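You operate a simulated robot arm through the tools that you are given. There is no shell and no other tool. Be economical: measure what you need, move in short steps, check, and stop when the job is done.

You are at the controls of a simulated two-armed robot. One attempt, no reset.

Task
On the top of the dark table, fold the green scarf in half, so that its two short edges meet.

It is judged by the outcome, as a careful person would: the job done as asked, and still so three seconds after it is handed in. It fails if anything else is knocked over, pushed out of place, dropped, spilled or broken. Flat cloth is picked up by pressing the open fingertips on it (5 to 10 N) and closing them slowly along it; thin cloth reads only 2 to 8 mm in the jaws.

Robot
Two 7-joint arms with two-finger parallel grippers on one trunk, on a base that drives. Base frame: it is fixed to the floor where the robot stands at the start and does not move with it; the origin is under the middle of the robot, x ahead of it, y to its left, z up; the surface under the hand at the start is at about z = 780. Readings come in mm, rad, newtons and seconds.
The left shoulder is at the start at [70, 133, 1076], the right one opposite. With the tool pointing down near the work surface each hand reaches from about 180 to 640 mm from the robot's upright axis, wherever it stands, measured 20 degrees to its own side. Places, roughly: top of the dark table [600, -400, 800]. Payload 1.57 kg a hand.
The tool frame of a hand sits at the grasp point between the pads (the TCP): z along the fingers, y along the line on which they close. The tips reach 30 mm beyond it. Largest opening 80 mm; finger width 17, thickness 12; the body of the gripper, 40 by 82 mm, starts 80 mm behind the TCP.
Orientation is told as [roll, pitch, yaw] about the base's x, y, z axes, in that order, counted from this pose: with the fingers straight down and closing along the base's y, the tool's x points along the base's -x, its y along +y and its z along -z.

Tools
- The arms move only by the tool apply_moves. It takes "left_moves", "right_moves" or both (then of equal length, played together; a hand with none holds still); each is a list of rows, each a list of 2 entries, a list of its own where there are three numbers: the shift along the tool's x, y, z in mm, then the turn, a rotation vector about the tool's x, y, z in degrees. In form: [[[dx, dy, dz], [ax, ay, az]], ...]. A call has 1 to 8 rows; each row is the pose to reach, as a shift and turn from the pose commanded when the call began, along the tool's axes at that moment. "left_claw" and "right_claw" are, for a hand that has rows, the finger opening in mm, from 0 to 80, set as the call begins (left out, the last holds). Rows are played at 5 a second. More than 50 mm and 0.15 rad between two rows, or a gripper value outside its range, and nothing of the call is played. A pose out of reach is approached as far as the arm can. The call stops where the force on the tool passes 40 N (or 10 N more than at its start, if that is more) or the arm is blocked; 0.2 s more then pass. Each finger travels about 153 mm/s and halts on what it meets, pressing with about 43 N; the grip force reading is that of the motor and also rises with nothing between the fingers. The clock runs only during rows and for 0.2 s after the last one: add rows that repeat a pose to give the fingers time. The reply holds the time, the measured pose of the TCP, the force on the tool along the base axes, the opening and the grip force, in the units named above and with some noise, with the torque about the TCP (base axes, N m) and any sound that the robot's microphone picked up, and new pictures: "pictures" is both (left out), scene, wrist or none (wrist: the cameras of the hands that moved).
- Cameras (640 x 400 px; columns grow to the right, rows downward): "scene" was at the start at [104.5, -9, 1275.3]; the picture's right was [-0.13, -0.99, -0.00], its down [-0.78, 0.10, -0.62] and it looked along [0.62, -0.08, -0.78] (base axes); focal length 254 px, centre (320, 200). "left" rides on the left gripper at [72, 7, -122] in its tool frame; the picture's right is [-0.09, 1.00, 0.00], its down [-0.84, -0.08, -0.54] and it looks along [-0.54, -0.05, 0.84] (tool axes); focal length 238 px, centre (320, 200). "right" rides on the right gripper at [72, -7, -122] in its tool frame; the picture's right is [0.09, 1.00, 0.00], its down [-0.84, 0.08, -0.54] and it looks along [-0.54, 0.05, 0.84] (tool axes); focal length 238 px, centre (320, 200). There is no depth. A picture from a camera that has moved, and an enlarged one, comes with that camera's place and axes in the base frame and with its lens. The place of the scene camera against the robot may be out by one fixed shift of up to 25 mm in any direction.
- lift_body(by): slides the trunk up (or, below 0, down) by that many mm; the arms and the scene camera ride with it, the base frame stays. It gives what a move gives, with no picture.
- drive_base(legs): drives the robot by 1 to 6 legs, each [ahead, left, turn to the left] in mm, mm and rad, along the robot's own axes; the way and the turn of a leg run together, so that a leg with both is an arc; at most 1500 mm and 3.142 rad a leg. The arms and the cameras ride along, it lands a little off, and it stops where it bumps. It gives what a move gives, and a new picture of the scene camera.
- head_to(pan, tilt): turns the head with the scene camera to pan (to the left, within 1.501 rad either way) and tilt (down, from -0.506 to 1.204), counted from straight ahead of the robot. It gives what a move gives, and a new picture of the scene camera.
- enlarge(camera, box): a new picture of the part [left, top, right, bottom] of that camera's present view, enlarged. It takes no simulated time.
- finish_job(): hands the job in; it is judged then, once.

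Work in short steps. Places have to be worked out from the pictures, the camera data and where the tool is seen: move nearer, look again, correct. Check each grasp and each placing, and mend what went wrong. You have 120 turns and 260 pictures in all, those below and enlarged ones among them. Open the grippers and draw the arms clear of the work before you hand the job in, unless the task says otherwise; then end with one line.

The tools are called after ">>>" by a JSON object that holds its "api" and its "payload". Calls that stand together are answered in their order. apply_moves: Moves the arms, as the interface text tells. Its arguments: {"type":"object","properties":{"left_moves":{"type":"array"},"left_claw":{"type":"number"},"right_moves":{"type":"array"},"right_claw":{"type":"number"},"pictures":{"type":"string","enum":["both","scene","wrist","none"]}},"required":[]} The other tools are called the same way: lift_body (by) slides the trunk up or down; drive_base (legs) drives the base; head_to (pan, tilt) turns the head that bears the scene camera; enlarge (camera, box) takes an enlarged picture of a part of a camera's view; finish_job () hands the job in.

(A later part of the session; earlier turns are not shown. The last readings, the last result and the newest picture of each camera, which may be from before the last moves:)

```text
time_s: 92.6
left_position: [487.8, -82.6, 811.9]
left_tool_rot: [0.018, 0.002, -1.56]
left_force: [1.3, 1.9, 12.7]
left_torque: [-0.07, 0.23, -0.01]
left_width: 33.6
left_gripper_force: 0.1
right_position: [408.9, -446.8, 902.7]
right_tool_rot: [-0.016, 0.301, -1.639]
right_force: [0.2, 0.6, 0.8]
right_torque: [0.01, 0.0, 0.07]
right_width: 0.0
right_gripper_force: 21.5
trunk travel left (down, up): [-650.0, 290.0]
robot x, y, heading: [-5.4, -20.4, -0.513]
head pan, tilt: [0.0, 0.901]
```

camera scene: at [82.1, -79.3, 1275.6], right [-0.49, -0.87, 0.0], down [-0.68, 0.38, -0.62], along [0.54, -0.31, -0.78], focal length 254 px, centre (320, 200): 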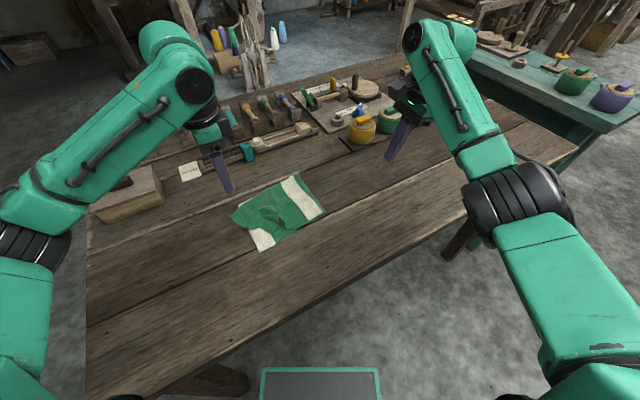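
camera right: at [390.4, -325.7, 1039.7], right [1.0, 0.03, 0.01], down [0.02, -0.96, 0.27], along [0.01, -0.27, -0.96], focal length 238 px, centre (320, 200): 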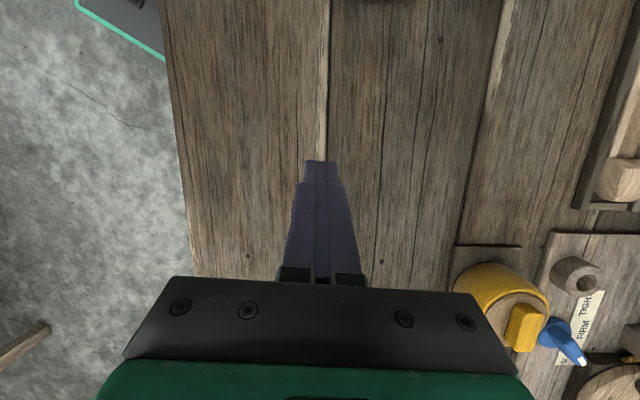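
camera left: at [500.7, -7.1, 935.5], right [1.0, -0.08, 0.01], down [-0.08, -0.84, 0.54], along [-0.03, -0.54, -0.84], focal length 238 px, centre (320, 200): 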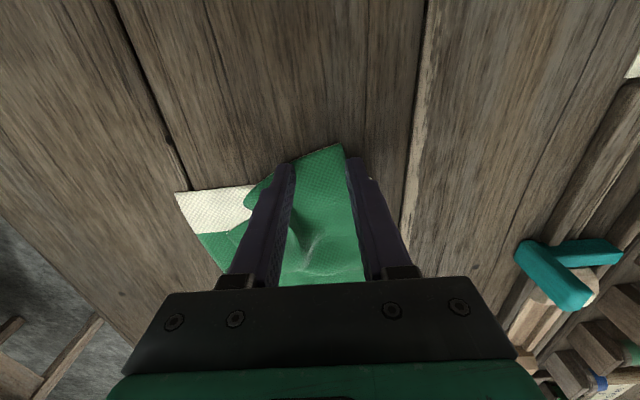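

>>> {"api": "apply_moves", "payload": {"left_moves": [[[0, 0, -0.5], [0, 0, 0]]], "left_claw": 28, "pictures": "none"}}

>>> {"api": "apply_moves", "payload": {"left_moves": [[[0, 0, 0], [0, 0, 0]]], "left_claw": 22, "pictures": "none"}}

>>> {"api": "apply_moves", "payload": {"left_moves": [[[0, 0, 0], [0, 0, 0]]], "left_claw": 16, "pictures": "none"}}

>>> {"api": "apply_moves", "payload": {"left_moves": [[[0, 0, 0], [0, 0, 0]]], "left_claw": 10, "pictures": "none"}}

>>> {"api": "apply_moves", "payload": {"left_moves": [[[0, 0, 0], [0, 0, 0]]], "left_claw": 5, "pictures": "none"}}

>>> {"api": "apply_moves", "payload": {"left_moves": [[[0, 0, 0], [0, 0, 0]], [[0, 0, 0], [0, 0, 0]]], "left_claw": 0, "pictures": "wrist"}}

```text
time_s: 93.0
left_position: [487.5, -81.4, 812.3]
left_tool_rot: [0.019, 0.005, -1.559]
left_force: [1.2, 0.7, 13.3]
left_torque: [-0.08, 0.18, 0.03]
left_width: 26.5
left_gripper_force: 0.1
right_position: [408.9, -445.9, 903.7]
right_tool_rot: [-0.019, 0.3, -1.639]
right_force: [0.7, 0.3, -0.7]
right_torque: [0.02, -0.01, 0.0]
right_width: 0.4
right_gripper_force: 21.2
trunk travel left (down, up): [-650.0, 290.0]
robot x, y, heading: [-3.1, -19.0, -0.517]
head pan, tilt: [0.0, 0.901]
```

```text
time_s: 93.4
left_position: [486.5, -82.6, 812.2]
left_tool_rot: [0.016, 0.005, -1.561]
left_force: [0.6, -0.4, 15.0]
left_torque: [-0.15, 0.19, 0.04]
left_width: 21.1
left_gripper_force: 0.0
right_position: [408.8, -445.7, 904.2]
right_tool_rot: [-0.016, 0.3, -1.639]
right_force: [0.3, 0.2, 0.3]
right_torque: [-0.01, 0.07, 0.01]
right_width: 0.0
right_gripper_force: 21.3
trunk travel left (down, up): [-650.0, 290.0]
robot x, y, heading: [-4.6, -20.3, -0.518]
head pan, tilt: [0.0, 0.901]
```

```text
time_s: 93.8
left_position: [485.5, -81.8, 812.4]
left_tool_rot: [0.016, 0.004, -1.56]
left_force: [-0.9, -0.9, 14.5]
left_torque: [-0.12, 0.15, 0.01]
left_width: 16.0
left_gripper_force: 0.1
right_position: [409.3, -445.3, 904.1]
right_tool_rot: [-0.015, 0.301, -1.638]
right_force: [0.2, 0.0, -0.5]
right_torque: [-0.02, -0.01, -0.02]
right_width: 0.0
right_gripper_force: 20.9
trunk travel left (down, up): [-650.0, 290.0]
robot x, y, heading: [-7.2, -20.6, -0.514]
head pan, tilt: [0.0, 0.901]
```

```text
time_s: 94.2
left_position: [486.8, -82.1, 813.5]
left_tool_rot: [0.016, 0.004, -1.561]
left_force: [-1.2, -0.6, 14.1]
left_torque: [-0.11, 0.15, -0.03]
left_width: 10.5
left_gripper_force: 0.1
right_position: [409.2, -445.9, 904.1]
right_tool_rot: [-0.017, 0.3, -1.637]
right_force: [0.3, -0.2, -0.7]
right_torque: [0.02, 0.0, 0.05]
right_width: 0.0
right_gripper_force: 21.2
trunk travel left (down, up): [-650.0, 290.0]
robot x, y, heading: [-1.8, -20.8, -0.51]
head pan, tilt: [0.0, 0.901]
```

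```text
time_s: 94.6
left_position: [486.8, -82.8, 812.8]
left_tool_rot: [0.018, 0.004, -1.559]
left_force: [0.6, 0.8, 15.0]
left_torque: [-0.11, 0.09, 0.0]
left_width: 3.8
left_gripper_force: 0.0
right_position: [410.0, -444.2, 902.7]
right_tool_rot: [-0.018, 0.299, -1.637]
right_force: [0.8, 0.9, 0.2]
right_torque: [0.0, 0.01, -0.03]
right_width: 0.0
right_gripper_force: 21.7
trunk travel left (down, up): [-650.0, 290.0]
robot x, y, heading: [-9.0, -20.5, -0.515]
head pan, tilt: [0.0, 0.901]
```

```text
time_s: 95.2
left_position: [487.6, -81.7, 812.9]
left_tool_rot: [0.016, 0.006, -1.562]
left_force: [0.7, 0.3, 15.6]
left_torque: [-0.04, 0.03, -0.03]
left_width: 2.7
left_gripper_force: 23.6
right_position: [409.5, -445.4, 903.0]
right_tool_rot: [-0.018, 0.3, -1.637]
right_force: [-0.3, 0.4, -0.6]
right_torque: [0.02, -0.02, -0.02]
right_width: 0.0
right_gripper_force: 21.7
trunk travel left (down, up): [-650.0, 290.0]
robot x, y, heading: [-7.2, -19.2, -0.512]
head pan, tilt: [0.0, 0.901]
camera left: at [490.2, -8.8, 934.4], right [1.0, -0.08, 0.02], down [-0.08, -0.84, 0.54], along [-0.03, -0.54, -0.84], focal length 238 px, centre (320, 200)
```

left: 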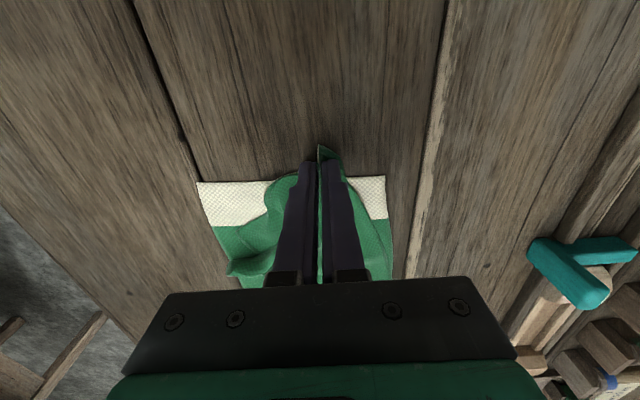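

Gripped at 2.7 mm. I'll lift and draw it back toward −y to unroll the fold, tilting the left wrist toward +y so the right arm has room.

>>> {"api": "apply_moves", "payload": {"left_moves": [[[-10, 0, -35], [0, 0, 0]], [[-40, 2, -65], [0, -4, 0]], [[-80, 4, -75], [0, -8, 0]], [[-120, 6, -75], [0, -12, 0]], [[-160, 8, -70], [0, -15, 0]], [[-190, 8, -60], [0, -15, 0]], [[-215, 8, -55], [0, -15, 0]], [[-215, 8, -55], [0, -15, 0]]], "pictures": "both"}}

>>> {"api": "enlarge", "payload": {"camera": "scene", "box": [220, 140, 360, 260]}}

```text
time_s: 97.0
left_position: [497.3, -296.9, 865.6]
left_tool_rot: [0.015, -0.256, -1.564]
left_force: [0.9, -0.1, 0.2]
left_torque: [0.03, 0.0, 0.0]
left_width: 2.5
left_gripper_force: 24.2
right_position: [410.3, -445.6, 902.2]
right_tool_rot: [-0.019, 0.299, -1.64]
right_force: [0.2, 0.8, -0.1]
right_torque: [0.02, 0.0, 0.01]
right_width: 0.0
right_gripper_force: 21.3
trunk travel left (down, up): [-650.0, 290.0]
robot x, y, heading: [-3.6, -23.2, -0.516]
head pan, tilt: [0.0, 0.901]
camera scene: at [84.1, -80.8, 1275.3], right [-0.49, -0.87, 0.0], down [-0.68, 0.39, -0.62], along [0.54, -0.31, -0.78], focal length 254 px, centre (320, 200)
camera left: at [501.6, -194.7, 965.0], right [1.0, -0.08, 0.04], down [-0.08, -0.67, 0.74], along [-0.03, -0.74, -0.68], focal length 238 px, centre (320, 200)
```

scene: 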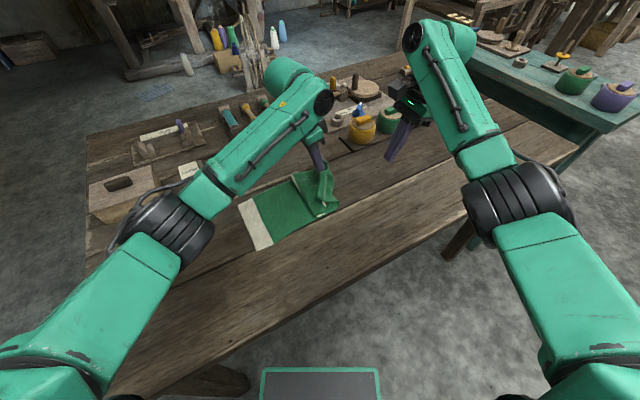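
left: 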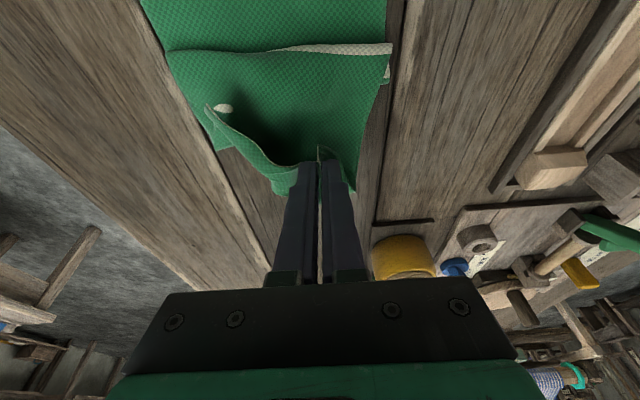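

```text
3.33 times, centred on (290, 200) of scene
camera zoom: at [84.1, -80.8, 1275.3], right [-0.49, -0.87, 0.0], down [-0.68, 0.39, -0.62], along [0.54, -0.31, -0.78], focal length 847 px, centre (420, 200)
```

zoom: 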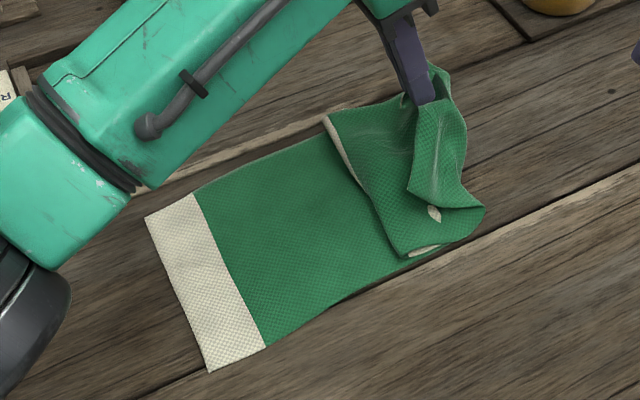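

The layer is S-shaped now. I'll draw it further back (drive −y 130) to flatten it.

>>> {"api": "drive_base", "payload": {"legs": [[64, -113, 0]]}}

>>> {"api": "enlarge", "payload": {"camera": "left", "box": [0, 0, 640, 400]}}

>>> {"api": "enlarge", "payload": {"camera": "scene", "box": [200, 120, 360, 260]}}

```text
time_s: 98.2
left_position: [498.4, -426.2, 864.8]
left_tool_rot: [0.013, -0.257, -1.565]
left_force: [-0.8, 0.1, 0.9]
left_torque: [-0.01, 0.04, 0.03]
left_width: 2.4
left_gripper_force: 24.5
right_position: [411.5, -574.1, 901.6]
right_tool_rot: [-0.02, 0.299, -1.64]
right_force: [-0.1, 1.3, 0.7]
right_torque: [-0.01, 0.0, 0.04]
right_width: 0.1
right_gripper_force: 21.2
trunk travel left (down, up): [-650.0, 290.0]
robot x, y, heading: [-6.3, -152.9, -0.518]
head pan, tilt: [0.0, 0.901]
camera scene: at [84.4, -209.7, 1275.4], right [-0.49, -0.87, 0.0], down [-0.68, 0.39, -0.62], along [0.54, -0.31, -0.78], focal length 254 px, centre (320, 200)
```

scene: 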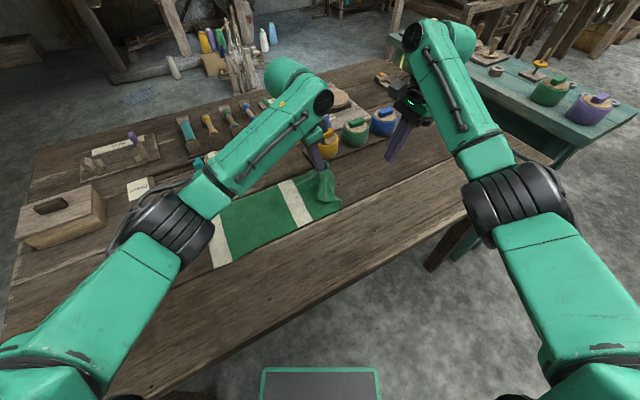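

```text
1.00 times, centred on (320, 200) of left (not enlarged: the box is as wide or as high as the picture)
camera zoom: at [501.9, -323.5, 965.2], right [1.0, -0.08, 0.04], down [-0.08, -0.67, 0.74], along [-0.03, -0.74, -0.68], focal length 238 px, centre (320, 200)
```

zoom: 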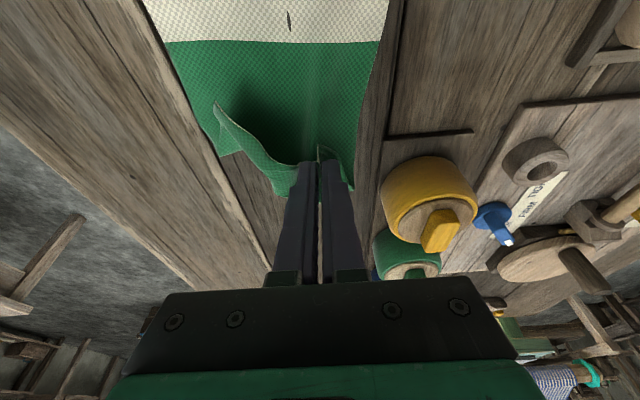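

```text
2.86 times, centred on (280, 190) of scene
camera zoom: at [84.4, -209.7, 1275.4], right [-0.49, -0.87, 0.0], down [-0.68, 0.39, -0.62], along [0.54, -0.31, -0.78], focal length 726 px, centre (434, 229)
```

zoom: 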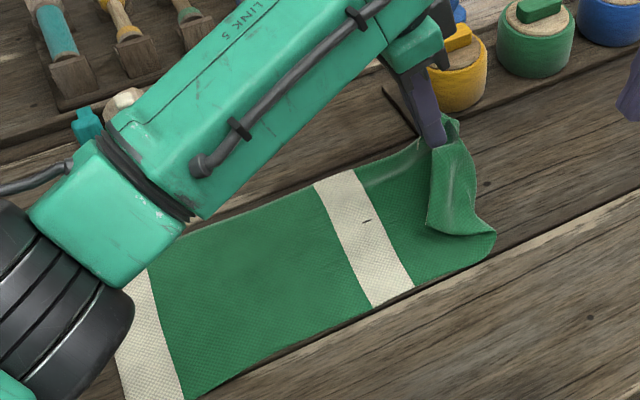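

The near corner is flopped over on top, so I'll lift the hand higher to let it hang and drop open.

>>> {"api": "apply_moves", "payload": {"left_moves": [[[-10, 0, -38], [0, 0, 0]], [[-10, 0, -80], [0, 0, 0]], [[-10, 0, -120], [0, 0, 0]], [[-10, 0, -120], [0, 0, 0]], [[-10, 0, -120], [0, 0, 0]]], "pictures": "both"}}

>>> {"api": "enlarge", "payload": {"camera": "scene", "box": [200, 100, 360, 240]}}

```text
time_s: 99.5
left_position: [493.2, -406.7, 985.4]
left_tool_rot: [0.016, -0.256, -1.565]
left_force: [-0.1, 0.0, 0.1]
left_torque: [-0.01, 0.01, 0.01]
left_width: 2.0
left_gripper_force: 23.6
right_position: [410.7, -575.0, 902.8]
right_tool_rot: [-0.019, 0.3, -1.64]
right_force: [-0.3, 0.4, -0.1]
right_torque: [0.02, 0.01, -0.02]
right_width: 0.0
right_gripper_force: 22.0
trunk travel left (down, up): [-650.0, 290.0]
robot x, y, heading: [-4.1, -149.3, -0.52]
head pan, tilt: [0.0, 0.901]
camera scene: at [84.6, -210.3, 1275.3], right [-0.49, -0.87, 0.0], down [-0.68, 0.39, -0.62], along [0.54, -0.31, -0.78], focal length 254 px, centre (320, 200)
camera left: at [497.6, -305.3, 1083.9], right [1.0, -0.08, 0.04], down [-0.08, -0.67, 0.74], along [-0.03, -0.74, -0.68], focal length 238 px, centre (320, 200)
```

scene: 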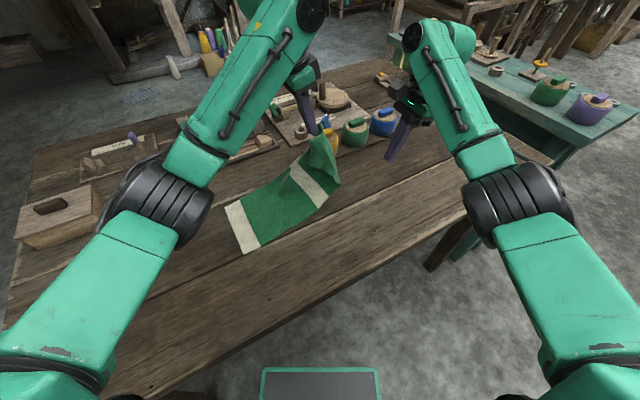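
left: 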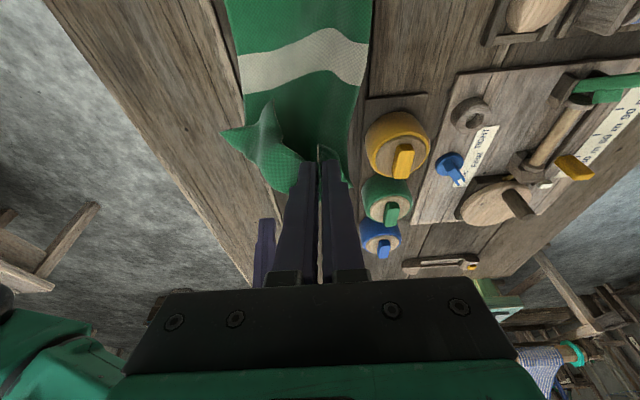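

```text
2.86 times, centred on (280, 170) of scene
camera zoom: at [84.6, -210.3, 1275.3], right [-0.49, -0.87, 0.0], down [-0.68, 0.39, -0.62], along [0.54, -0.31, -0.78], focal length 726 px, centre (434, 286)
```

zoom: 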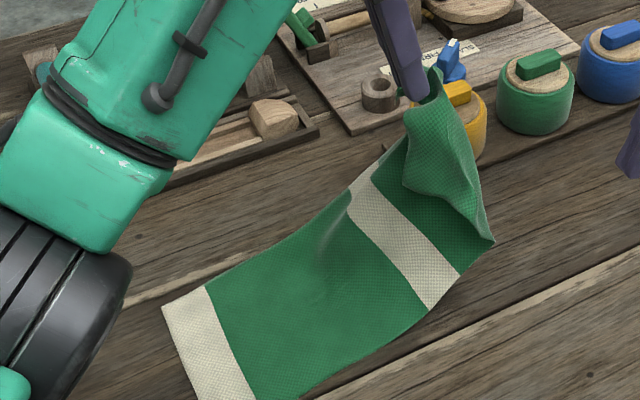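

The corner stays curled. Since the scarf is nearly open anyway, I'll lay it flat, release, and uncurl that corner. Then I'll redo the fold cleanly with a central grip.

>>> {"api": "apply_moves", "payload": {"left_moves": [[[-8.7, 0, 45.7], [0, 0, 0]], [[-17.2, 0, 92.3], [0, 0, 0]], [[-18.9, 0, 137.2], [0, 0, 0]], [[-9.5, 0, 170], [0, 0, 0]], [[-9.5, 0, 170], [0, 0, 0]]], "pictures": "none"}}

>>> {"api": "apply_moves", "payload": {"left_moves": [[[0, 0, 0], [0, 0, 0]], [[0, 0, 0], [0, 0, 0]], [[0, 0, -20], [0, 0, 0]], [[0, 0, -60], [0, 5, 0]], [[10, 0, -100], [0, 10, 0]], [[25, 0, -125], [0, 15, 0]]], "left_claw": 40, "pictures": "both"}}

```text
time_s: 100.7
left_position: [498.7, -457.1, 822.9]
left_tool_rot: [0.015, -0.257, -1.564]
left_force: [0.9, -0.4, -0.5]
left_torque: [-0.02, -0.01, -0.01]
left_width: 2.7
left_gripper_force: 24.5
right_position: [410.3, -574.5, 902.9]
right_tool_rot: [-0.019, 0.3, -1.641]
right_force: [0.1, -0.5, 0.2]
right_torque: [-0.01, -0.02, -0.03]
right_width: 0.0
right_gripper_force: 21.0
trunk travel left (down, up): [-650.0, 290.0]
robot x, y, heading: [-6.3, -147.5, -0.515]
head pan, tilt: [0.0, 0.901]
```

```text
time_s: 102.0
left_position: [497.3, -399.9, 936.9]
left_tool_rot: [0.012, 0.006, -1.561]
left_force: [-0.3, 0.3, -0.1]
left_torque: [-0.03, -0.04, -0.04]
left_width: 39.7
left_gripper_force: 0.0
right_position: [411.7, -573.0, 902.9]
right_tool_rot: [-0.019, 0.299, -1.64]
right_force: [-0.5, 1.0, 0.4]
right_torque: [0.0, 0.0, 0.01]
right_width: 0.0
right_gripper_force: 21.4
trunk travel left (down, up): [-650.0, 290.0]
robot x, y, heading: [-3.8, -147.3, -0.522]
head pan, tilt: [0.0, 0.901]
camera scene: at [85.0, -208.9, 1275.3], right [-0.49, -0.87, 0.0], down [-0.68, 0.39, -0.62], along [0.54, -0.31, -0.78], focal length 254 px, centre (320, 200)
camera left: at [499.8, -326.9, 1059.5], right [1.0, -0.08, 0.01], down [-0.08, -0.84, 0.54], along [-0.03, -0.53, -0.84], focal length 238 px, centre (320, 200)
```

scene: 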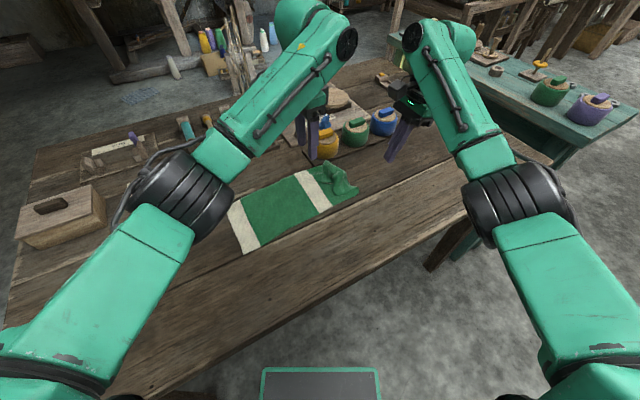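
left: 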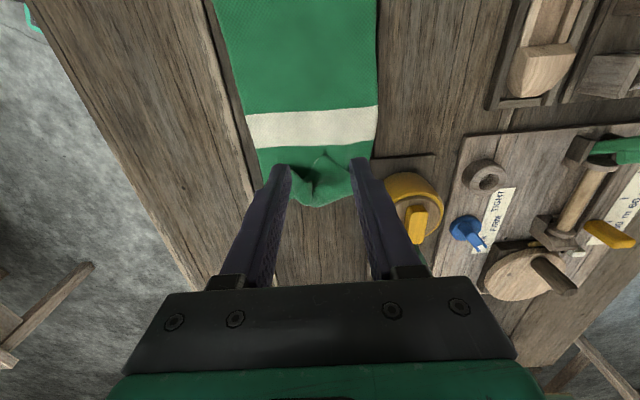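

>>> {"api": "enlarge", "payload": {"camera": "scene", "box": [280, 140, 380, 240]}}

>>> {"api": "enlarge", "payload": {"camera": "left", "box": [220, 80, 420, 230]}}

```text
4.00 times, centred on (330, 190) of scene
camera zoom: at [85.0, -208.9, 1275.3], right [-0.49, -0.87, 0.0], down [-0.68, 0.39, -0.62], along [0.54, -0.31, -0.78], focal length 1016 px, centre (280, 240)
```

zoom: 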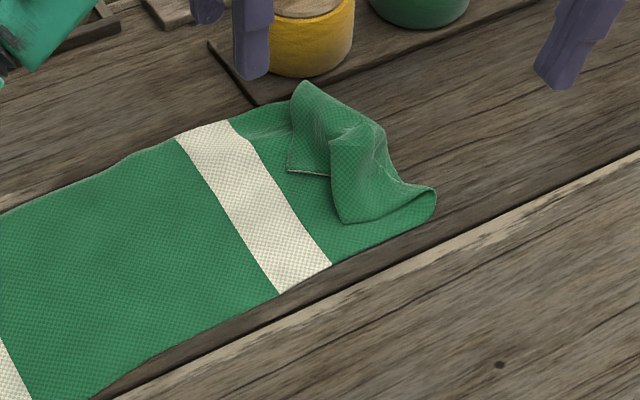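

```text
2.67 times, centred on (320, 155) of left
camera zoom: at [499.8, -326.9, 1059.5], right [1.0, -0.08, 0.01], down [-0.08, -0.84, 0.54], along [-0.03, -0.53, -0.84], focal length 636 px, centre (320, 320)
```

zoom: 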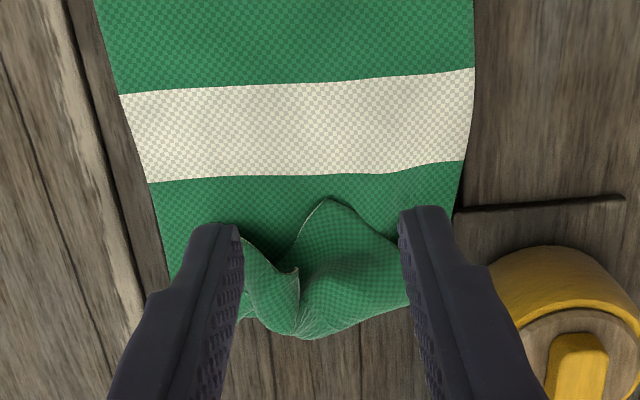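

The end is curled over +y and the whole scarf slid to about y −190…−580 while being hauled. First I'll uncurl the end by pushing it toward −y with the left fingers.

>>> {"api": "apply_moves", "payload": {"left_moves": [[[-15, -5, 45], [0, 0, 0]], [[-15, -5, 90], [0, 0, 0]], [[-15, -5, 118], [0, 0, 0]], [[-35, -5, 118], [0, 0, 0]], [[-55, -5, 118], [0, 0, 0]], [[-75, -5, 117], [0, 0, 0]], [[-92, -5, 116], [0, 0, 0]], [[-92, -5, 75], [0, 0, 0]]], "left_claw": 56, "pictures": "wrist"}}

>>> {"api": "enlarge", "payload": {"camera": "scene", "box": [230, 130, 390, 270]}}

```text
time_s: 103.8
left_position: [489.2, -439.6, 817.4]
left_tool_rot: [0.014, 0.004, -1.563]
left_force: [-0.4, 1.2, -0.5]
left_torque: [0.01, 0.01, 0.0]
left_width: 56.1
left_gripper_force: 0.0
left hand out of reach, approached as far as the arm can: row 5, 6, 7, 8
right_position: [411.9, -574.9, 902.9]
right_tool_rot: [-0.02, 0.3, -1.638]
right_force: [-0.2, -1.0, 0.3]
right_torque: [0.01, 0.01, -0.03]
right_width: 0.0
right_gripper_force: 21.6
trunk travel left (down, up): [-650.0, 290.0]
robot x, y, heading: [-4.8, -151.8, -0.515]
head pan, tilt: [0.0, 0.901]
camera left: at [492.3, -367.0, 939.9], right [1.0, -0.08, 0.01], down [-0.08, -0.84, 0.54], along [-0.03, -0.54, -0.84], focal length 238 px, centre (320, 200)
```

left: 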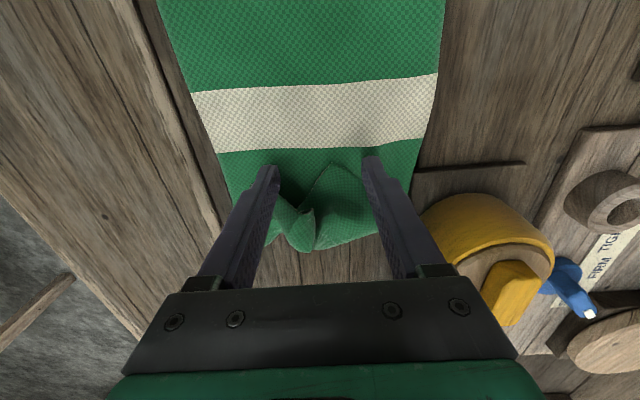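

```text
2.86 times, centred on (310, 200) of scene
camera zoom: at [84.7, -210.1, 1275.3], right [-0.49, -0.87, 0.0], down [-0.68, 0.39, -0.62], along [0.54, -0.31, -0.78], focal length 726 px, centre (349, 200)
```

zoom: 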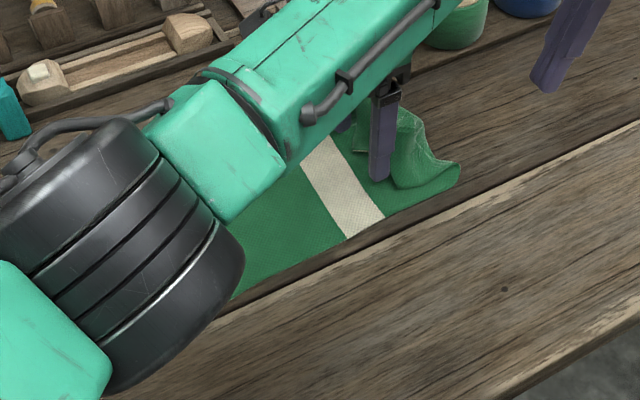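

The curl is at the reach limit and close to the pots. I'll first drag the whole scarf back toward +y by pressing on its white end and pulling.

>>> {"api": "apply_moves", "payload": {"left_moves": [[[0, 0, -48], [0, 0, 0]], [[45, -5, -60], [0, 0, 0]], [[90, -10, -60], [0, 0, 0]], [[135, -16, -60], [0, 0, 0]], [[180, -22, -60], [0, 0, 0]], [[215, -27, -50], [0, 0, 0]], [[215, -27, -10], [0, 0, 0]], [[215, -27, -10], [0, 0, 0]]], "left_claw": 70, "pictures": "wrist"}}

```text
time_s: 105.7
left_position: [460.2, -227.4, 827.2]
left_tool_rot: [0.015, 0.006, -1.562]
left_force: [0.1, -0.2, 0.0]
left_torque: [-0.02, 0.01, -0.05]
left_width: 69.8
left_gripper_force: 0.1
right_position: [411.1, -572.8, 903.0]
right_tool_rot: [-0.02, 0.301, -1.636]
right_force: [-0.1, 0.1, -0.8]
right_torque: [-0.01, -0.01, 0.02]
right_width: 0.0
right_gripper_force: 21.2
trunk travel left (down, up): [-650.0, 290.0]
robot x, y, heading: [-3.9, -150.4, -0.514]
head pan, tilt: [0.0, 0.901]
camera left: at [463.6, -154.6, 948.9], right [1.0, -0.08, 0.01], down [-0.08, -0.84, 0.54], along [-0.03, -0.54, -0.84], focal length 238 px, centre (320, 200)
```

left: 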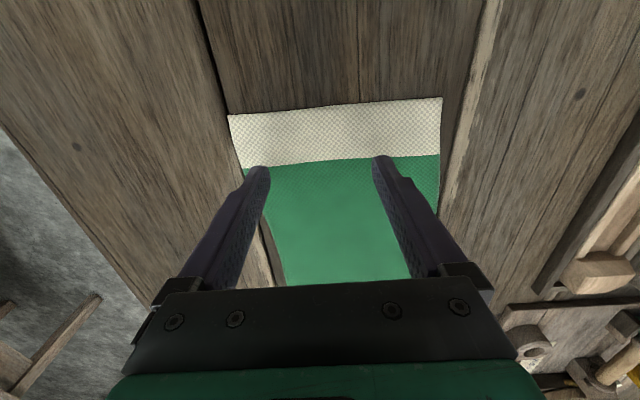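

The white end is flat and its edge is at y ≈ −188. I'll press down and drag +y.

>>> {"api": "apply_moves", "payload": {"left_moves": [[[0, 0, 10], [0, 0, 0]], [[0, 0, 15], [0, 0, 0]], [[20, 0, 15.2], [0, 0, 0]], [[45, 0, 15.2], [0, 0, 0]], [[70, 0, 15.2], [0, 0, 0]], [[95, 0, 15.2], [0, 0, 0]], [[120, 0, 15.2], [0, 0, 0]], [[140, 0, 15.2], [0, 0, 0]]], "pictures": "both"}}

```text
time_s: 107.5
left_position: [459.0, -85.5, 814.9]
left_tool_rot: [0.012, 0.001, -1.562]
left_force: [-0.2, -0.1, 0.4]
left_torque: [-0.03, -0.01, 0.0]
left_width: 70.0
left_gripper_force: 0.2
right_position: [410.5, -573.9, 902.6]
right_tool_rot: [-0.02, 0.299, -1.637]
right_force: [0.3, -0.5, 0.6]
right_torque: [-0.01, 0.0, -0.03]
right_width: 0.2
right_gripper_force: 21.3
trunk travel left (down, up): [-650.0, 290.0]
robot x, y, heading: [-4.8, -149.8, -0.516]
head pan, tilt: [0.0, 0.901]
camera scene: at [84.1, -209.6, 1275.4], right [-0.49, -0.87, 0.0], down [-0.68, 0.39, -0.62], along [0.54, -0.31, -0.78], focal length 254 px, centre (320, 200)
camera left: at [463.3, -13.7, 937.4], right [1.0, -0.08, 0.01], down [-0.08, -0.84, 0.54], along [-0.03, -0.54, -0.84], focal length 238 px, centre (320, 200)
```

scene: 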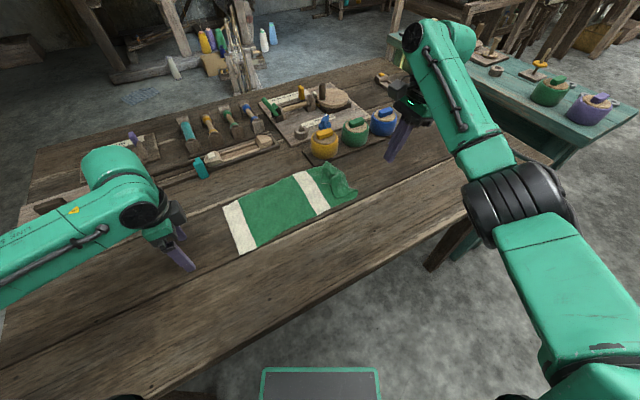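
left: 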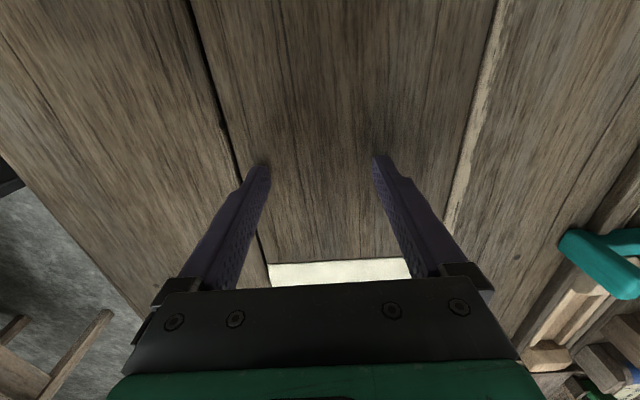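

That press was too light. I'll go back over the scarf and press firmer, checking the force first.

>>> {"api": "apply_moves", "payload": {"left_moves": [[[-10, 0, -30], [0, 0, 0]], [[-50, 0, -30], [0, 0, 0]], [[-95, 0, -30], [0, 0, 0]], [[-140, 0, -30], [0, 0, 0]], [[-140, 0, 0], [0, 0, 0]], [[-140, 0, 3], [0, 0, 0]], [[-140, 0, 4], [0, 0, 0]]], "pictures": "none"}}

```text
time_s: 109.0
left_position: [460.1, -227.8, 812.8]
left_tool_rot: [0.021, 0.002, -1.559]
left_force: [0.5, -0.7, 25.7]
left_torque: [-0.06, 1.1, 0.06]
left_width: 69.4
left_gripper_force: 0.0
right_position: [409.8, -573.8, 904.4]
right_tool_rot: [-0.016, 0.3, -1.639]
right_force: [-0.2, -1.1, 0.0]
right_torque: [0.01, 0.01, -0.05]
right_width: 0.0
right_gripper_force: 21.0
trunk travel left (down, up): [-650.0, 290.0]
robot x, y, heading: [-2.9, -149.9, -0.518]
head pan, tilt: [0.0, 0.901]
```

25 N is more than needed. I'll ease 1 mm and drag.

>>> {"api": "apply_moves", "payload": {"left_moves": [[[0, 0, -0.9], [0, 0, 0]], [[20, 0, -0.9], [0, 0, 0]], [[45, 0, -0.7], [0, 0, 0]], [[70, 0, -0.5], [0, 0, 0]], [[95, 0, -0.3], [0, 0, 0]], [[120, 0, -0.1], [0, 0, 0]], [[140, 0, 0], [0, 0, 0]]], "pictures": "both"}}

```text
time_s: 110.7
left_position: [457.3, -89.0, 812.0]
left_tool_rot: [0.019, 0.005, -1.562]
left_force: [0.5, -5.2, 26.2]
left_torque: [-0.23, 1.13, 0.24]
left_width: 69.1
left_gripper_force: 0.1
right_position: [408.5, -575.7, 903.8]
right_tool_rot: [-0.015, 0.303, -1.64]
right_force: [0.0, -0.3, 0.6]
right_torque: [-0.01, 0.04, 0.04]
right_width: 0.0
right_gripper_force: 21.1
trunk travel left (down, up): [-650.0, 290.0]
robot x, y, heading: [-5.3, -148.3, -0.519]
head pan, tilt: [0.0, 0.901]
camera scene: at [80.8, -211.6, 1275.6], right [-0.49, -0.87, 0.0], down [-0.68, 0.39, -0.62], along [0.54, -0.31, -0.78], focal length 254 px, centre (320, 200)
camera left: at [460.1, -15.1, 934.3], right [1.0, -0.08, 0.02], down [-0.08, -0.84, 0.54], along [-0.03, -0.54, -0.84], focal length 238 px, centre (320, 200)
```

scene: 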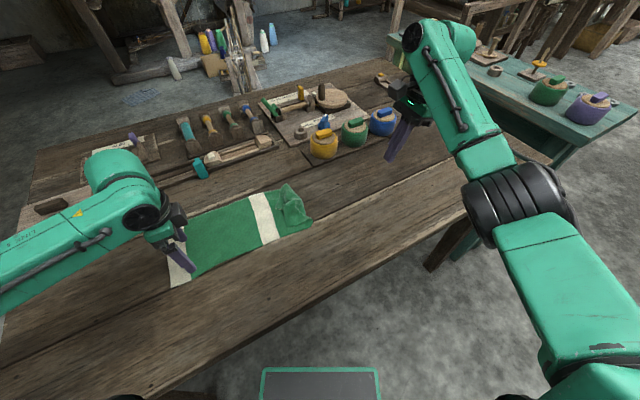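
left: 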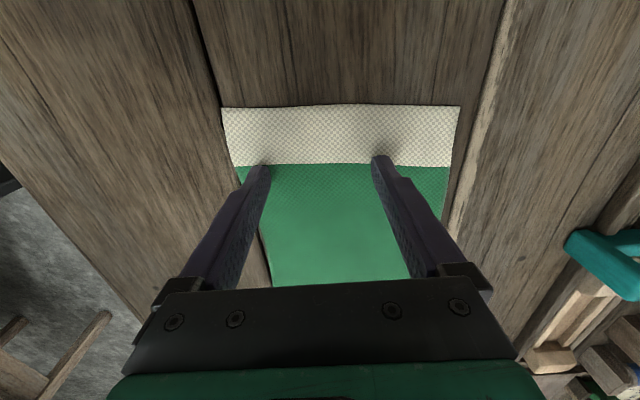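

It moved 140 mm; the white edge is now at y ≈ −48. Next I'll uncurl the other end: left hand over to y ≈ −280, look, then push −y.

>>> {"api": "apply_moves", "payload": {"left_moves": [[[0, 0, -45], [0, 0, 0]], [[-45, 5, -60], [0, 0, 0]], [[-90, 10, -60], [0, 0, 0]], [[-135, 16, -60], [0, 0, 0]], [[-180, 22, -60], [0, 0, 0]], [[-180, 22, -60], [0, 0, 0]]], "left_claw": 56, "pictures": "wrist"}}

>>> {"api": "enlarge", "payload": {"camera": "scene", "box": [220, 160, 340, 260]}}

```text
time_s: 112.0
left_position: [481.7, -268.8, 868.1]
left_tool_rot: [0.013, 0.006, -1.56]
left_force: [0.0, -0.4, -0.1]
left_torque: [-0.02, 0.01, -0.01]
left_width: 56.0
left_gripper_force: 0.0
right_position: [410.5, -572.7, 904.1]
right_tool_rot: [-0.02, 0.299, -1.64]
right_force: [-0.1, -0.1, 0.1]
right_torque: [0.0, 0.0, -0.01]
right_width: 0.1
right_gripper_force: 21.3
trunk travel left (down, up): [-650.0, 290.0]
robot x, y, heading: [-2.5, -150.2, -0.514]
head pan, tilt: [0.0, 0.901]
camera left: at [485.6, -194.9, 990.0], right [1.0, -0.08, 0.01], down [-0.08, -0.84, 0.54], along [-0.03, -0.54, -0.84], focal length 238 px, centre (320, 200)
```

left: 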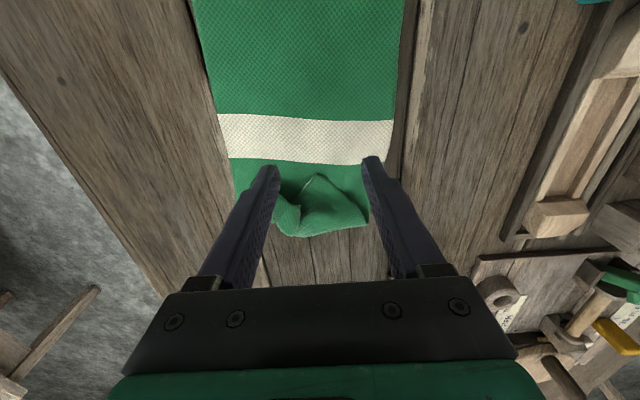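

```text
4.00 times, centred on (280, 210) of scene
camera zoom: at [84.4, -208.7, 1275.4], right [-0.49, -0.87, 0.0], down [-0.68, 0.39, -0.62], along [0.54, -0.31, -0.78], focal length 1016 px, centre (480, 160)
```

zoom: 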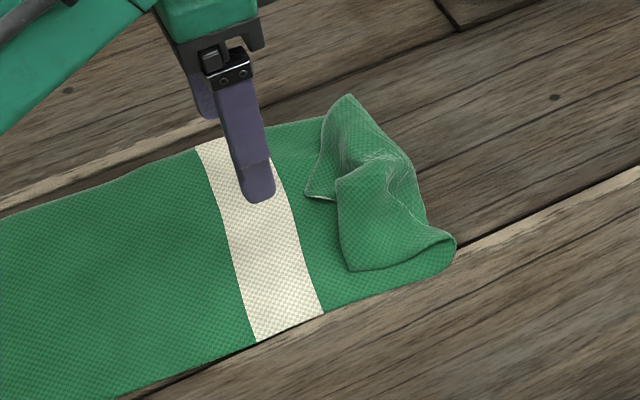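

The folded-back edge lies at y ≈ −305. I'll put the fingers down just behind it (y ≈ −288, x ≈ 450) and sweep toward −y.

>>> {"api": "apply_moves", "payload": {"left_moves": [[[-15, -30, 0], [0, 0, 0]], [[-18, -32, 35], [0, 0, 0]], [[-18, -32, 53], [0, 0, 0]], [[-38, -32, 53], [0, 0, 0]], [[-58, -32, 53], [0, 0, 0]], [[-80, -32, 53], [0, 0, 0]], [[-102, -32, 52], [0, 0, 0]], [[-118, -32, 40], [0, 0, 0]]], "pictures": "wrist"}}

>>> {"api": "enlarge", "payload": {"camera": "scene", "box": [220, 160, 340, 260]}}

```text
time_s: 113.8
left_position: [452.0, -386.5, 828.7]
left_tool_rot: [0.014, 0.005, -1.561]
left_force: [0.3, 0.1, -0.2]
left_torque: [0.0, -0.02, 0.0]
left_width: 56.1
left_gripper_force: 0.2
right_position: [410.3, -575.5, 902.3]
right_tool_rot: [-0.019, 0.301, -1.639]
right_force: [0.8, 0.5, -1.0]
right_torque: [0.0, 0.05, -0.01]
right_width: 0.0
right_gripper_force: 21.0
trunk travel left (down, up): [-650.0, 290.0]
robot x, y, heading: [-6.3, -149.1, -0.514]
head pan, tilt: [0.0, 0.901]
camera left: at [455.7, -313.2, 951.1], right [1.0, -0.08, 0.01], down [-0.08, -0.84, 0.54], along [-0.03, -0.53, -0.84], focal length 238 px, centre (320, 200)
```

left: 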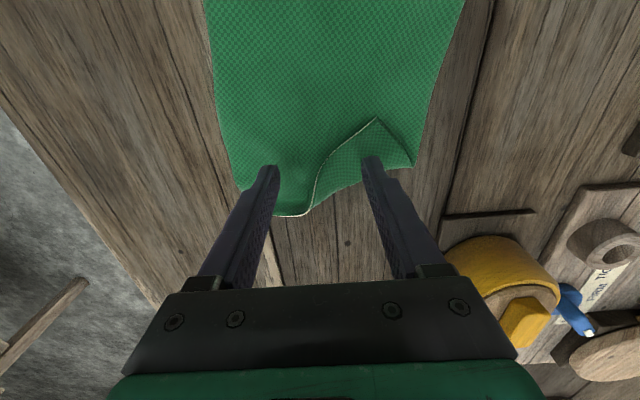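

```text
4.00 times, centred on (280, 210) of scene
camera zoom: at [84.2, -210.7, 1275.3], right [-0.49, -0.87, 0.0], down [-0.68, 0.39, -0.62], along [0.54, -0.31, -0.78], focal length 1016 px, centre (480, 160)
```

zoom: 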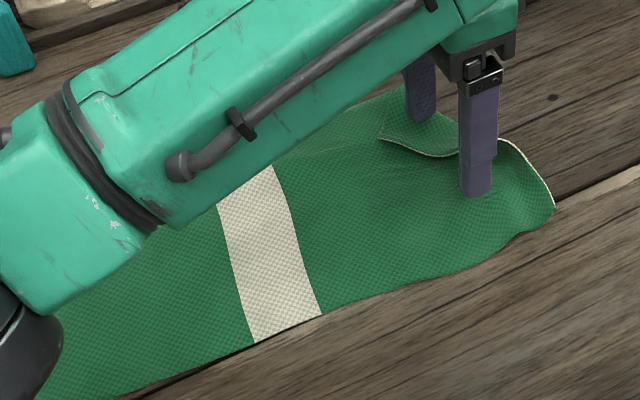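

Most of it is uncurled; only the far corner is still folded (tip at (494,−356)). One more sweep with the far finger behind that.

>>> {"api": "apply_moves", "payload": {"left_moves": [[[0, 0, -30], [0, 0, 0]], [[42, 18, -30], [0, 0, 0]], [[44, 18, 0], [0, 0, 0]], [[44, 18, 14], [0, 0, 0]], [[24, 20, 14], [0, 0, 0]], [[2, 24, 14], [0, 0, 0]], [[-18, 28, 12], [0, 0, 0]], [[-18, 28, -30], [0, 0, 0]]], "pictures": "wrist"}}

```text
time_s: 115.7
left_position: [477.7, -401.9, 857.5]
left_tool_rot: [0.015, 0.005, -1.562]
left_force: [-0.2, 0.1, 0.0]
left_torque: [-0.03, -0.01, -0.02]
left_width: 56.2
left_gripper_force: 0.1
right_position: [411.2, -573.9, 902.9]
right_tool_rot: [-0.019, 0.299, -1.639]
right_force: [-0.7, 0.4, -0.5]
right_torque: [-0.02, 0.01, 0.01]
right_width: 0.0
right_gripper_force: 21.1
trunk travel left (down, up): [-650.0, 290.0]
robot x, y, heading: [0.7, -148.4, -0.511]
head pan, tilt: [0.0, 0.901]
camera left: at [482.6, -329.4, 981.0], right [1.0, -0.08, 0.01], down [-0.08, -0.84, 0.54], along [-0.03, -0.54, -0.84], focal length 238 px, centre (320, 200)
```

left: 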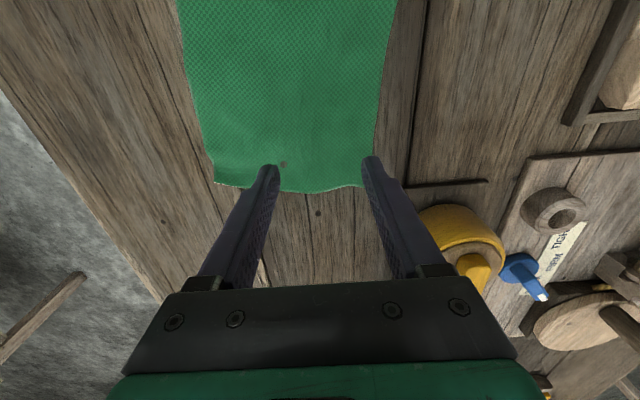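

The scarf is flat again: right edge at y ≈ −430…−442, white edge at y ≈ −48. I'll grip the right edge with the left hand around x = 480.

>>> {"api": "apply_moves", "payload": {"left_moves": [[[-22, 2, 0], [0, 0, 0]], [[-24, 2, 25], [0, 0, 0]], [[-24, 2, 43], [0, 0, 0]], [[-24, 2, 45.5], [0, 0, 0]], [[-24, 2, 45.5], [0, 0, 0]]], "left_claw": 42, "pictures": "wrist"}}

```text
time_s: 116.8
left_position: [483.3, -427.5, 812.2]
left_tool_rot: [0.013, 0.006, -1.562]
left_force: [-0.4, 0.4, -0.7]
left_torque: [0.02, 0.03, -0.01]
left_width: 42.1
left_gripper_force: 0.0
right_position: [410.5, -573.2, 902.2]
right_tool_rot: [-0.019, 0.298, -1.639]
right_force: [0.0, 0.0, -0.5]
right_torque: [0.02, 0.02, -0.03]
right_width: 0.1
right_gripper_force: 21.6
trunk travel left (down, up): [-650.0, 290.0]
robot x, y, heading: [-4.5, -148.2, -0.514]
head pan, tilt: [0.0, 0.901]
camera left: at [486.8, -353.8, 934.7], right [1.0, -0.08, 0.01], down [-0.08, -0.84, 0.54], along [-0.03, -0.54, -0.84], focal length 238 px, centre (320, 200)
```

left: 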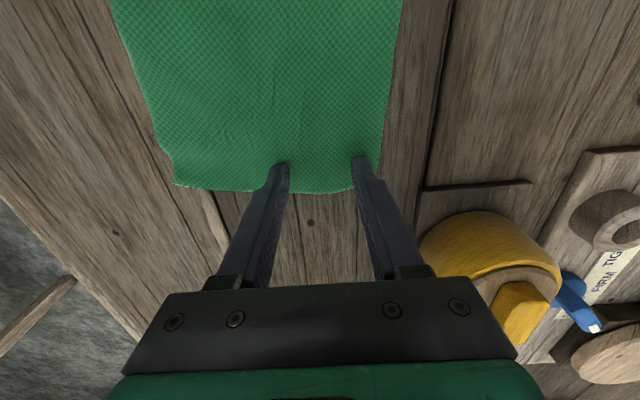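

Good placement. I'll shift 6 mm inward and press to contact.

>>> {"api": "apply_moves", "payload": {"left_moves": [[[0, -6, 0], [0, 0, 0]], [[0, -6, 2.2], [0, 0, 0]], [[0, -6, 2.8], [0, 0, 0]], [[0, -6, 2.8], [0, 0, 0]]], "pictures": "none"}}

```text
time_s: 117.8
left_position: [476.1, -427.3, 811.6]
left_tool_rot: [0.016, 0.004, -1.562]
left_force: [1.5, 0.5, 8.6]
left_torque: [-0.01, 0.19, -0.01]
left_width: 40.8
left_gripper_force: 0.1
right_position: [409.7, -572.7, 903.2]
right_tool_rot: [-0.02, 0.297, -1.639]
right_force: [0.6, 0.6, -0.7]
right_torque: [0.03, -0.03, 0.0]
right_width: 0.0
right_gripper_force: 21.3
trunk travel left (down, up): [-650.0, 290.0]
robot x, y, heading: [-9.7, -149.5, -0.512]
head pan, tilt: [0.0, 0.901]
```

8.6 N: good. I'll close slowly.

>>> {"api": "apply_moves", "payload": {"left_moves": [[[0, 0, 0], [0, 0, 0]]], "left_claw": 35, "pictures": "none"}}

>>> {"api": "apply_moves", "payload": {"left_moves": [[[0, 0, 0], [0, 0, 0]]], "left_claw": 29, "pictures": "none"}}

>>> {"api": "apply_moves", "payload": {"left_moves": [[[0, 0, 0], [0, 0, 0]]], "left_claw": 23, "pictures": "none"}}

>>> {"api": "apply_moves", "payload": {"left_moves": [[[0, 0, 0], [0, 0, 0]]], "left_claw": 17, "pictures": "none"}}

>>> {"api": "apply_moves", "payload": {"left_moves": [[[0, 0, 0], [0, 0, 0]]], "left_claw": 11, "pictures": "none"}}

>>> {"api": "apply_moves", "payload": {"left_moves": [[[0, 0, 0], [0, 0, 0]]], "left_claw": 5, "pictures": "none"}}

>>> {"api": "apply_moves", "payload": {"left_moves": [[[0, 0, 0], [0, 0, 0]], [[0, 0, 0], [0, 0, 0]]], "left_claw": 0, "pictures": "wrist"}}

```text
time_s: 118.2
left_position: [475.7, -428.3, 810.9]
left_tool_rot: [0.016, 0.004, -1.564]
left_force: [1.7, -0.1, 9.2]
left_torque: [-0.07, 0.22, 0.03]
left_width: 33.6
left_gripper_force: 0.1
right_position: [409.8, -573.5, 903.4]
right_tool_rot: [-0.02, 0.299, -1.638]
right_force: [0.5, -0.4, 0.2]
right_torque: [0.02, -0.01, -0.02]
right_width: 0.0
right_gripper_force: 21.3
trunk travel left (down, up): [-650.0, 290.0]
robot x, y, heading: [-2.0, -147.9, -0.524]
head pan, tilt: [0.0, 0.901]
```

```text
time_s: 118.7
left_position: [475.4, -426.6, 812.4]
left_tool_rot: [0.017, 0.004, -1.561]
left_force: [1.5, -0.9, 9.6]
left_torque: [-0.05, 0.19, 0.02]
left_width: 27.4
left_gripper_force: 0.1
right_position: [410.1, -572.3, 903.1]
right_tool_rot: [-0.019, 0.297, -1.638]
right_force: [-0.1, 0.0, 0.4]
right_torque: [0.01, 0.0, 0.02]
right_width: 0.1
right_gripper_force: 21.7
trunk travel left (down, up): [-650.0, 290.0]
robot x, y, heading: [-2.9, -150.4, -0.515]
head pan, tilt: [0.0, 0.901]
```

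```text
time_s: 119.0
left_position: [475.9, -427.1, 810.8]
left_tool_rot: [0.016, 0.004, -1.562]
left_force: [0.3, -0.6, 11.2]
left_torque: [-0.07, 0.18, 0.01]
left_width: 22.2
left_gripper_force: 0.0
right_position: [410.9, -574.8, 902.8]
right_tool_rot: [-0.018, 0.299, -1.639]
right_force: [0.5, -0.1, 0.3]
right_torque: [0.02, -0.01, 0.03]
right_width: 0.0
right_gripper_force: 21.4
trunk travel left (down, up): [-650.0, 290.0]
robot x, y, heading: [-3.1, -150.5, -0.518]
head pan, tilt: [0.0, 0.901]
```

```text
time_s: 119.5
left_position: [475.7, -428.2, 811.4]
left_tool_rot: [0.016, 0.003, -1.562]
left_force: [0.2, -0.7, 10.8]
left_torque: [-0.07, 0.16, 0.03]
left_width: 16.6
left_gripper_force: 0.0
right_position: [409.0, -574.8, 903.4]
right_tool_rot: [-0.017, 0.297, -1.639]
right_force: [0.6, 0.7, 0.1]
right_torque: [-0.03, 0.0, -0.04]
right_width: 0.0
right_gripper_force: 21.3
trunk travel left (down, up): [-650.0, 290.0]
robot x, y, heading: [1.4, -148.8, -0.515]
head pan, tilt: [0.0, 0.901]
```

```text
time_s: 119.8
left_position: [475.9, -427.0, 812.2]
left_tool_rot: [0.015, 0.003, -1.561]
left_force: [0.7, -0.9, 10.4]
left_torque: [-0.02, 0.1, 0.02]
left_width: 10.4
left_gripper_force: 0.0
right_position: [410.8, -574.0, 903.9]
right_tool_rot: [-0.017, 0.299, -1.641]
right_force: [-0.4, 0.1, -0.6]
right_torque: [0.05, 0.01, 0.0]
right_width: 0.0
right_gripper_force: 21.5
trunk travel left (down, up): [-650.0, 290.0]
robot x, y, heading: [-4.0, -151.6, -0.517]
head pan, tilt: [0.0, 0.901]
```

```text
time_s: 120.2
left_position: [475.6, -426.6, 811.4]
left_tool_rot: [0.015, 0.003, -1.562]
left_force: [-0.1, -0.3, 10.5]
left_torque: [-0.04, 0.06, -0.03]
left_width: 4.4
left_gripper_force: 0.0
right_position: [409.8, -574.0, 903.8]
right_tool_rot: [-0.017, 0.3, -1.639]
right_force: [-0.1, -0.2, 0.2]
right_torque: [0.03, -0.01, 0.01]
right_width: 0.0
right_gripper_force: 21.4
trunk travel left (down, up): [-650.0, 290.0]
robot x, y, heading: [-2.7, -148.0, -0.507]
head pan, tilt: [0.0, 0.901]
```

```text
time_s: 120.8
left_position: [475.2, -427.5, 812.6]
left_tool_rot: [0.015, 0.003, -1.562]
left_force: [-0.6, 0.2, 10.6]
left_torque: [-0.04, 0.09, 0.02]
left_width: 2.1
left_gripper_force: 23.4
right_position: [410.8, -575.1, 903.8]
right_tool_rot: [-0.018, 0.298, -1.638]
right_force: [-0.3, 0.7, -0.6]
right_torque: [0.01, -0.02, -0.01]
right_width: 0.2
right_gripper_force: 21.8
trunk travel left (down, up): [-650.0, 290.0]
robot x, y, heading: [-0.8, -151.8, -0.52]
head pan, tilt: [0.0, 0.901]
camera left: at [478.9, -353.9, 933.9], right [1.0, -0.08, 0.01], down [-0.08, -0.84, 0.54], along [-0.03, -0.54, -0.84], focal length 238 px, centre (320, 200)
```

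left: 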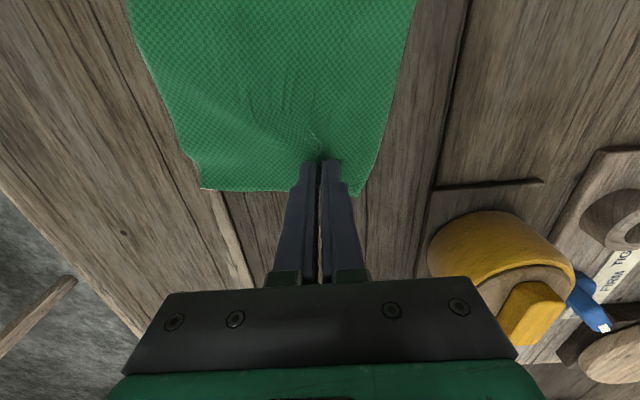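

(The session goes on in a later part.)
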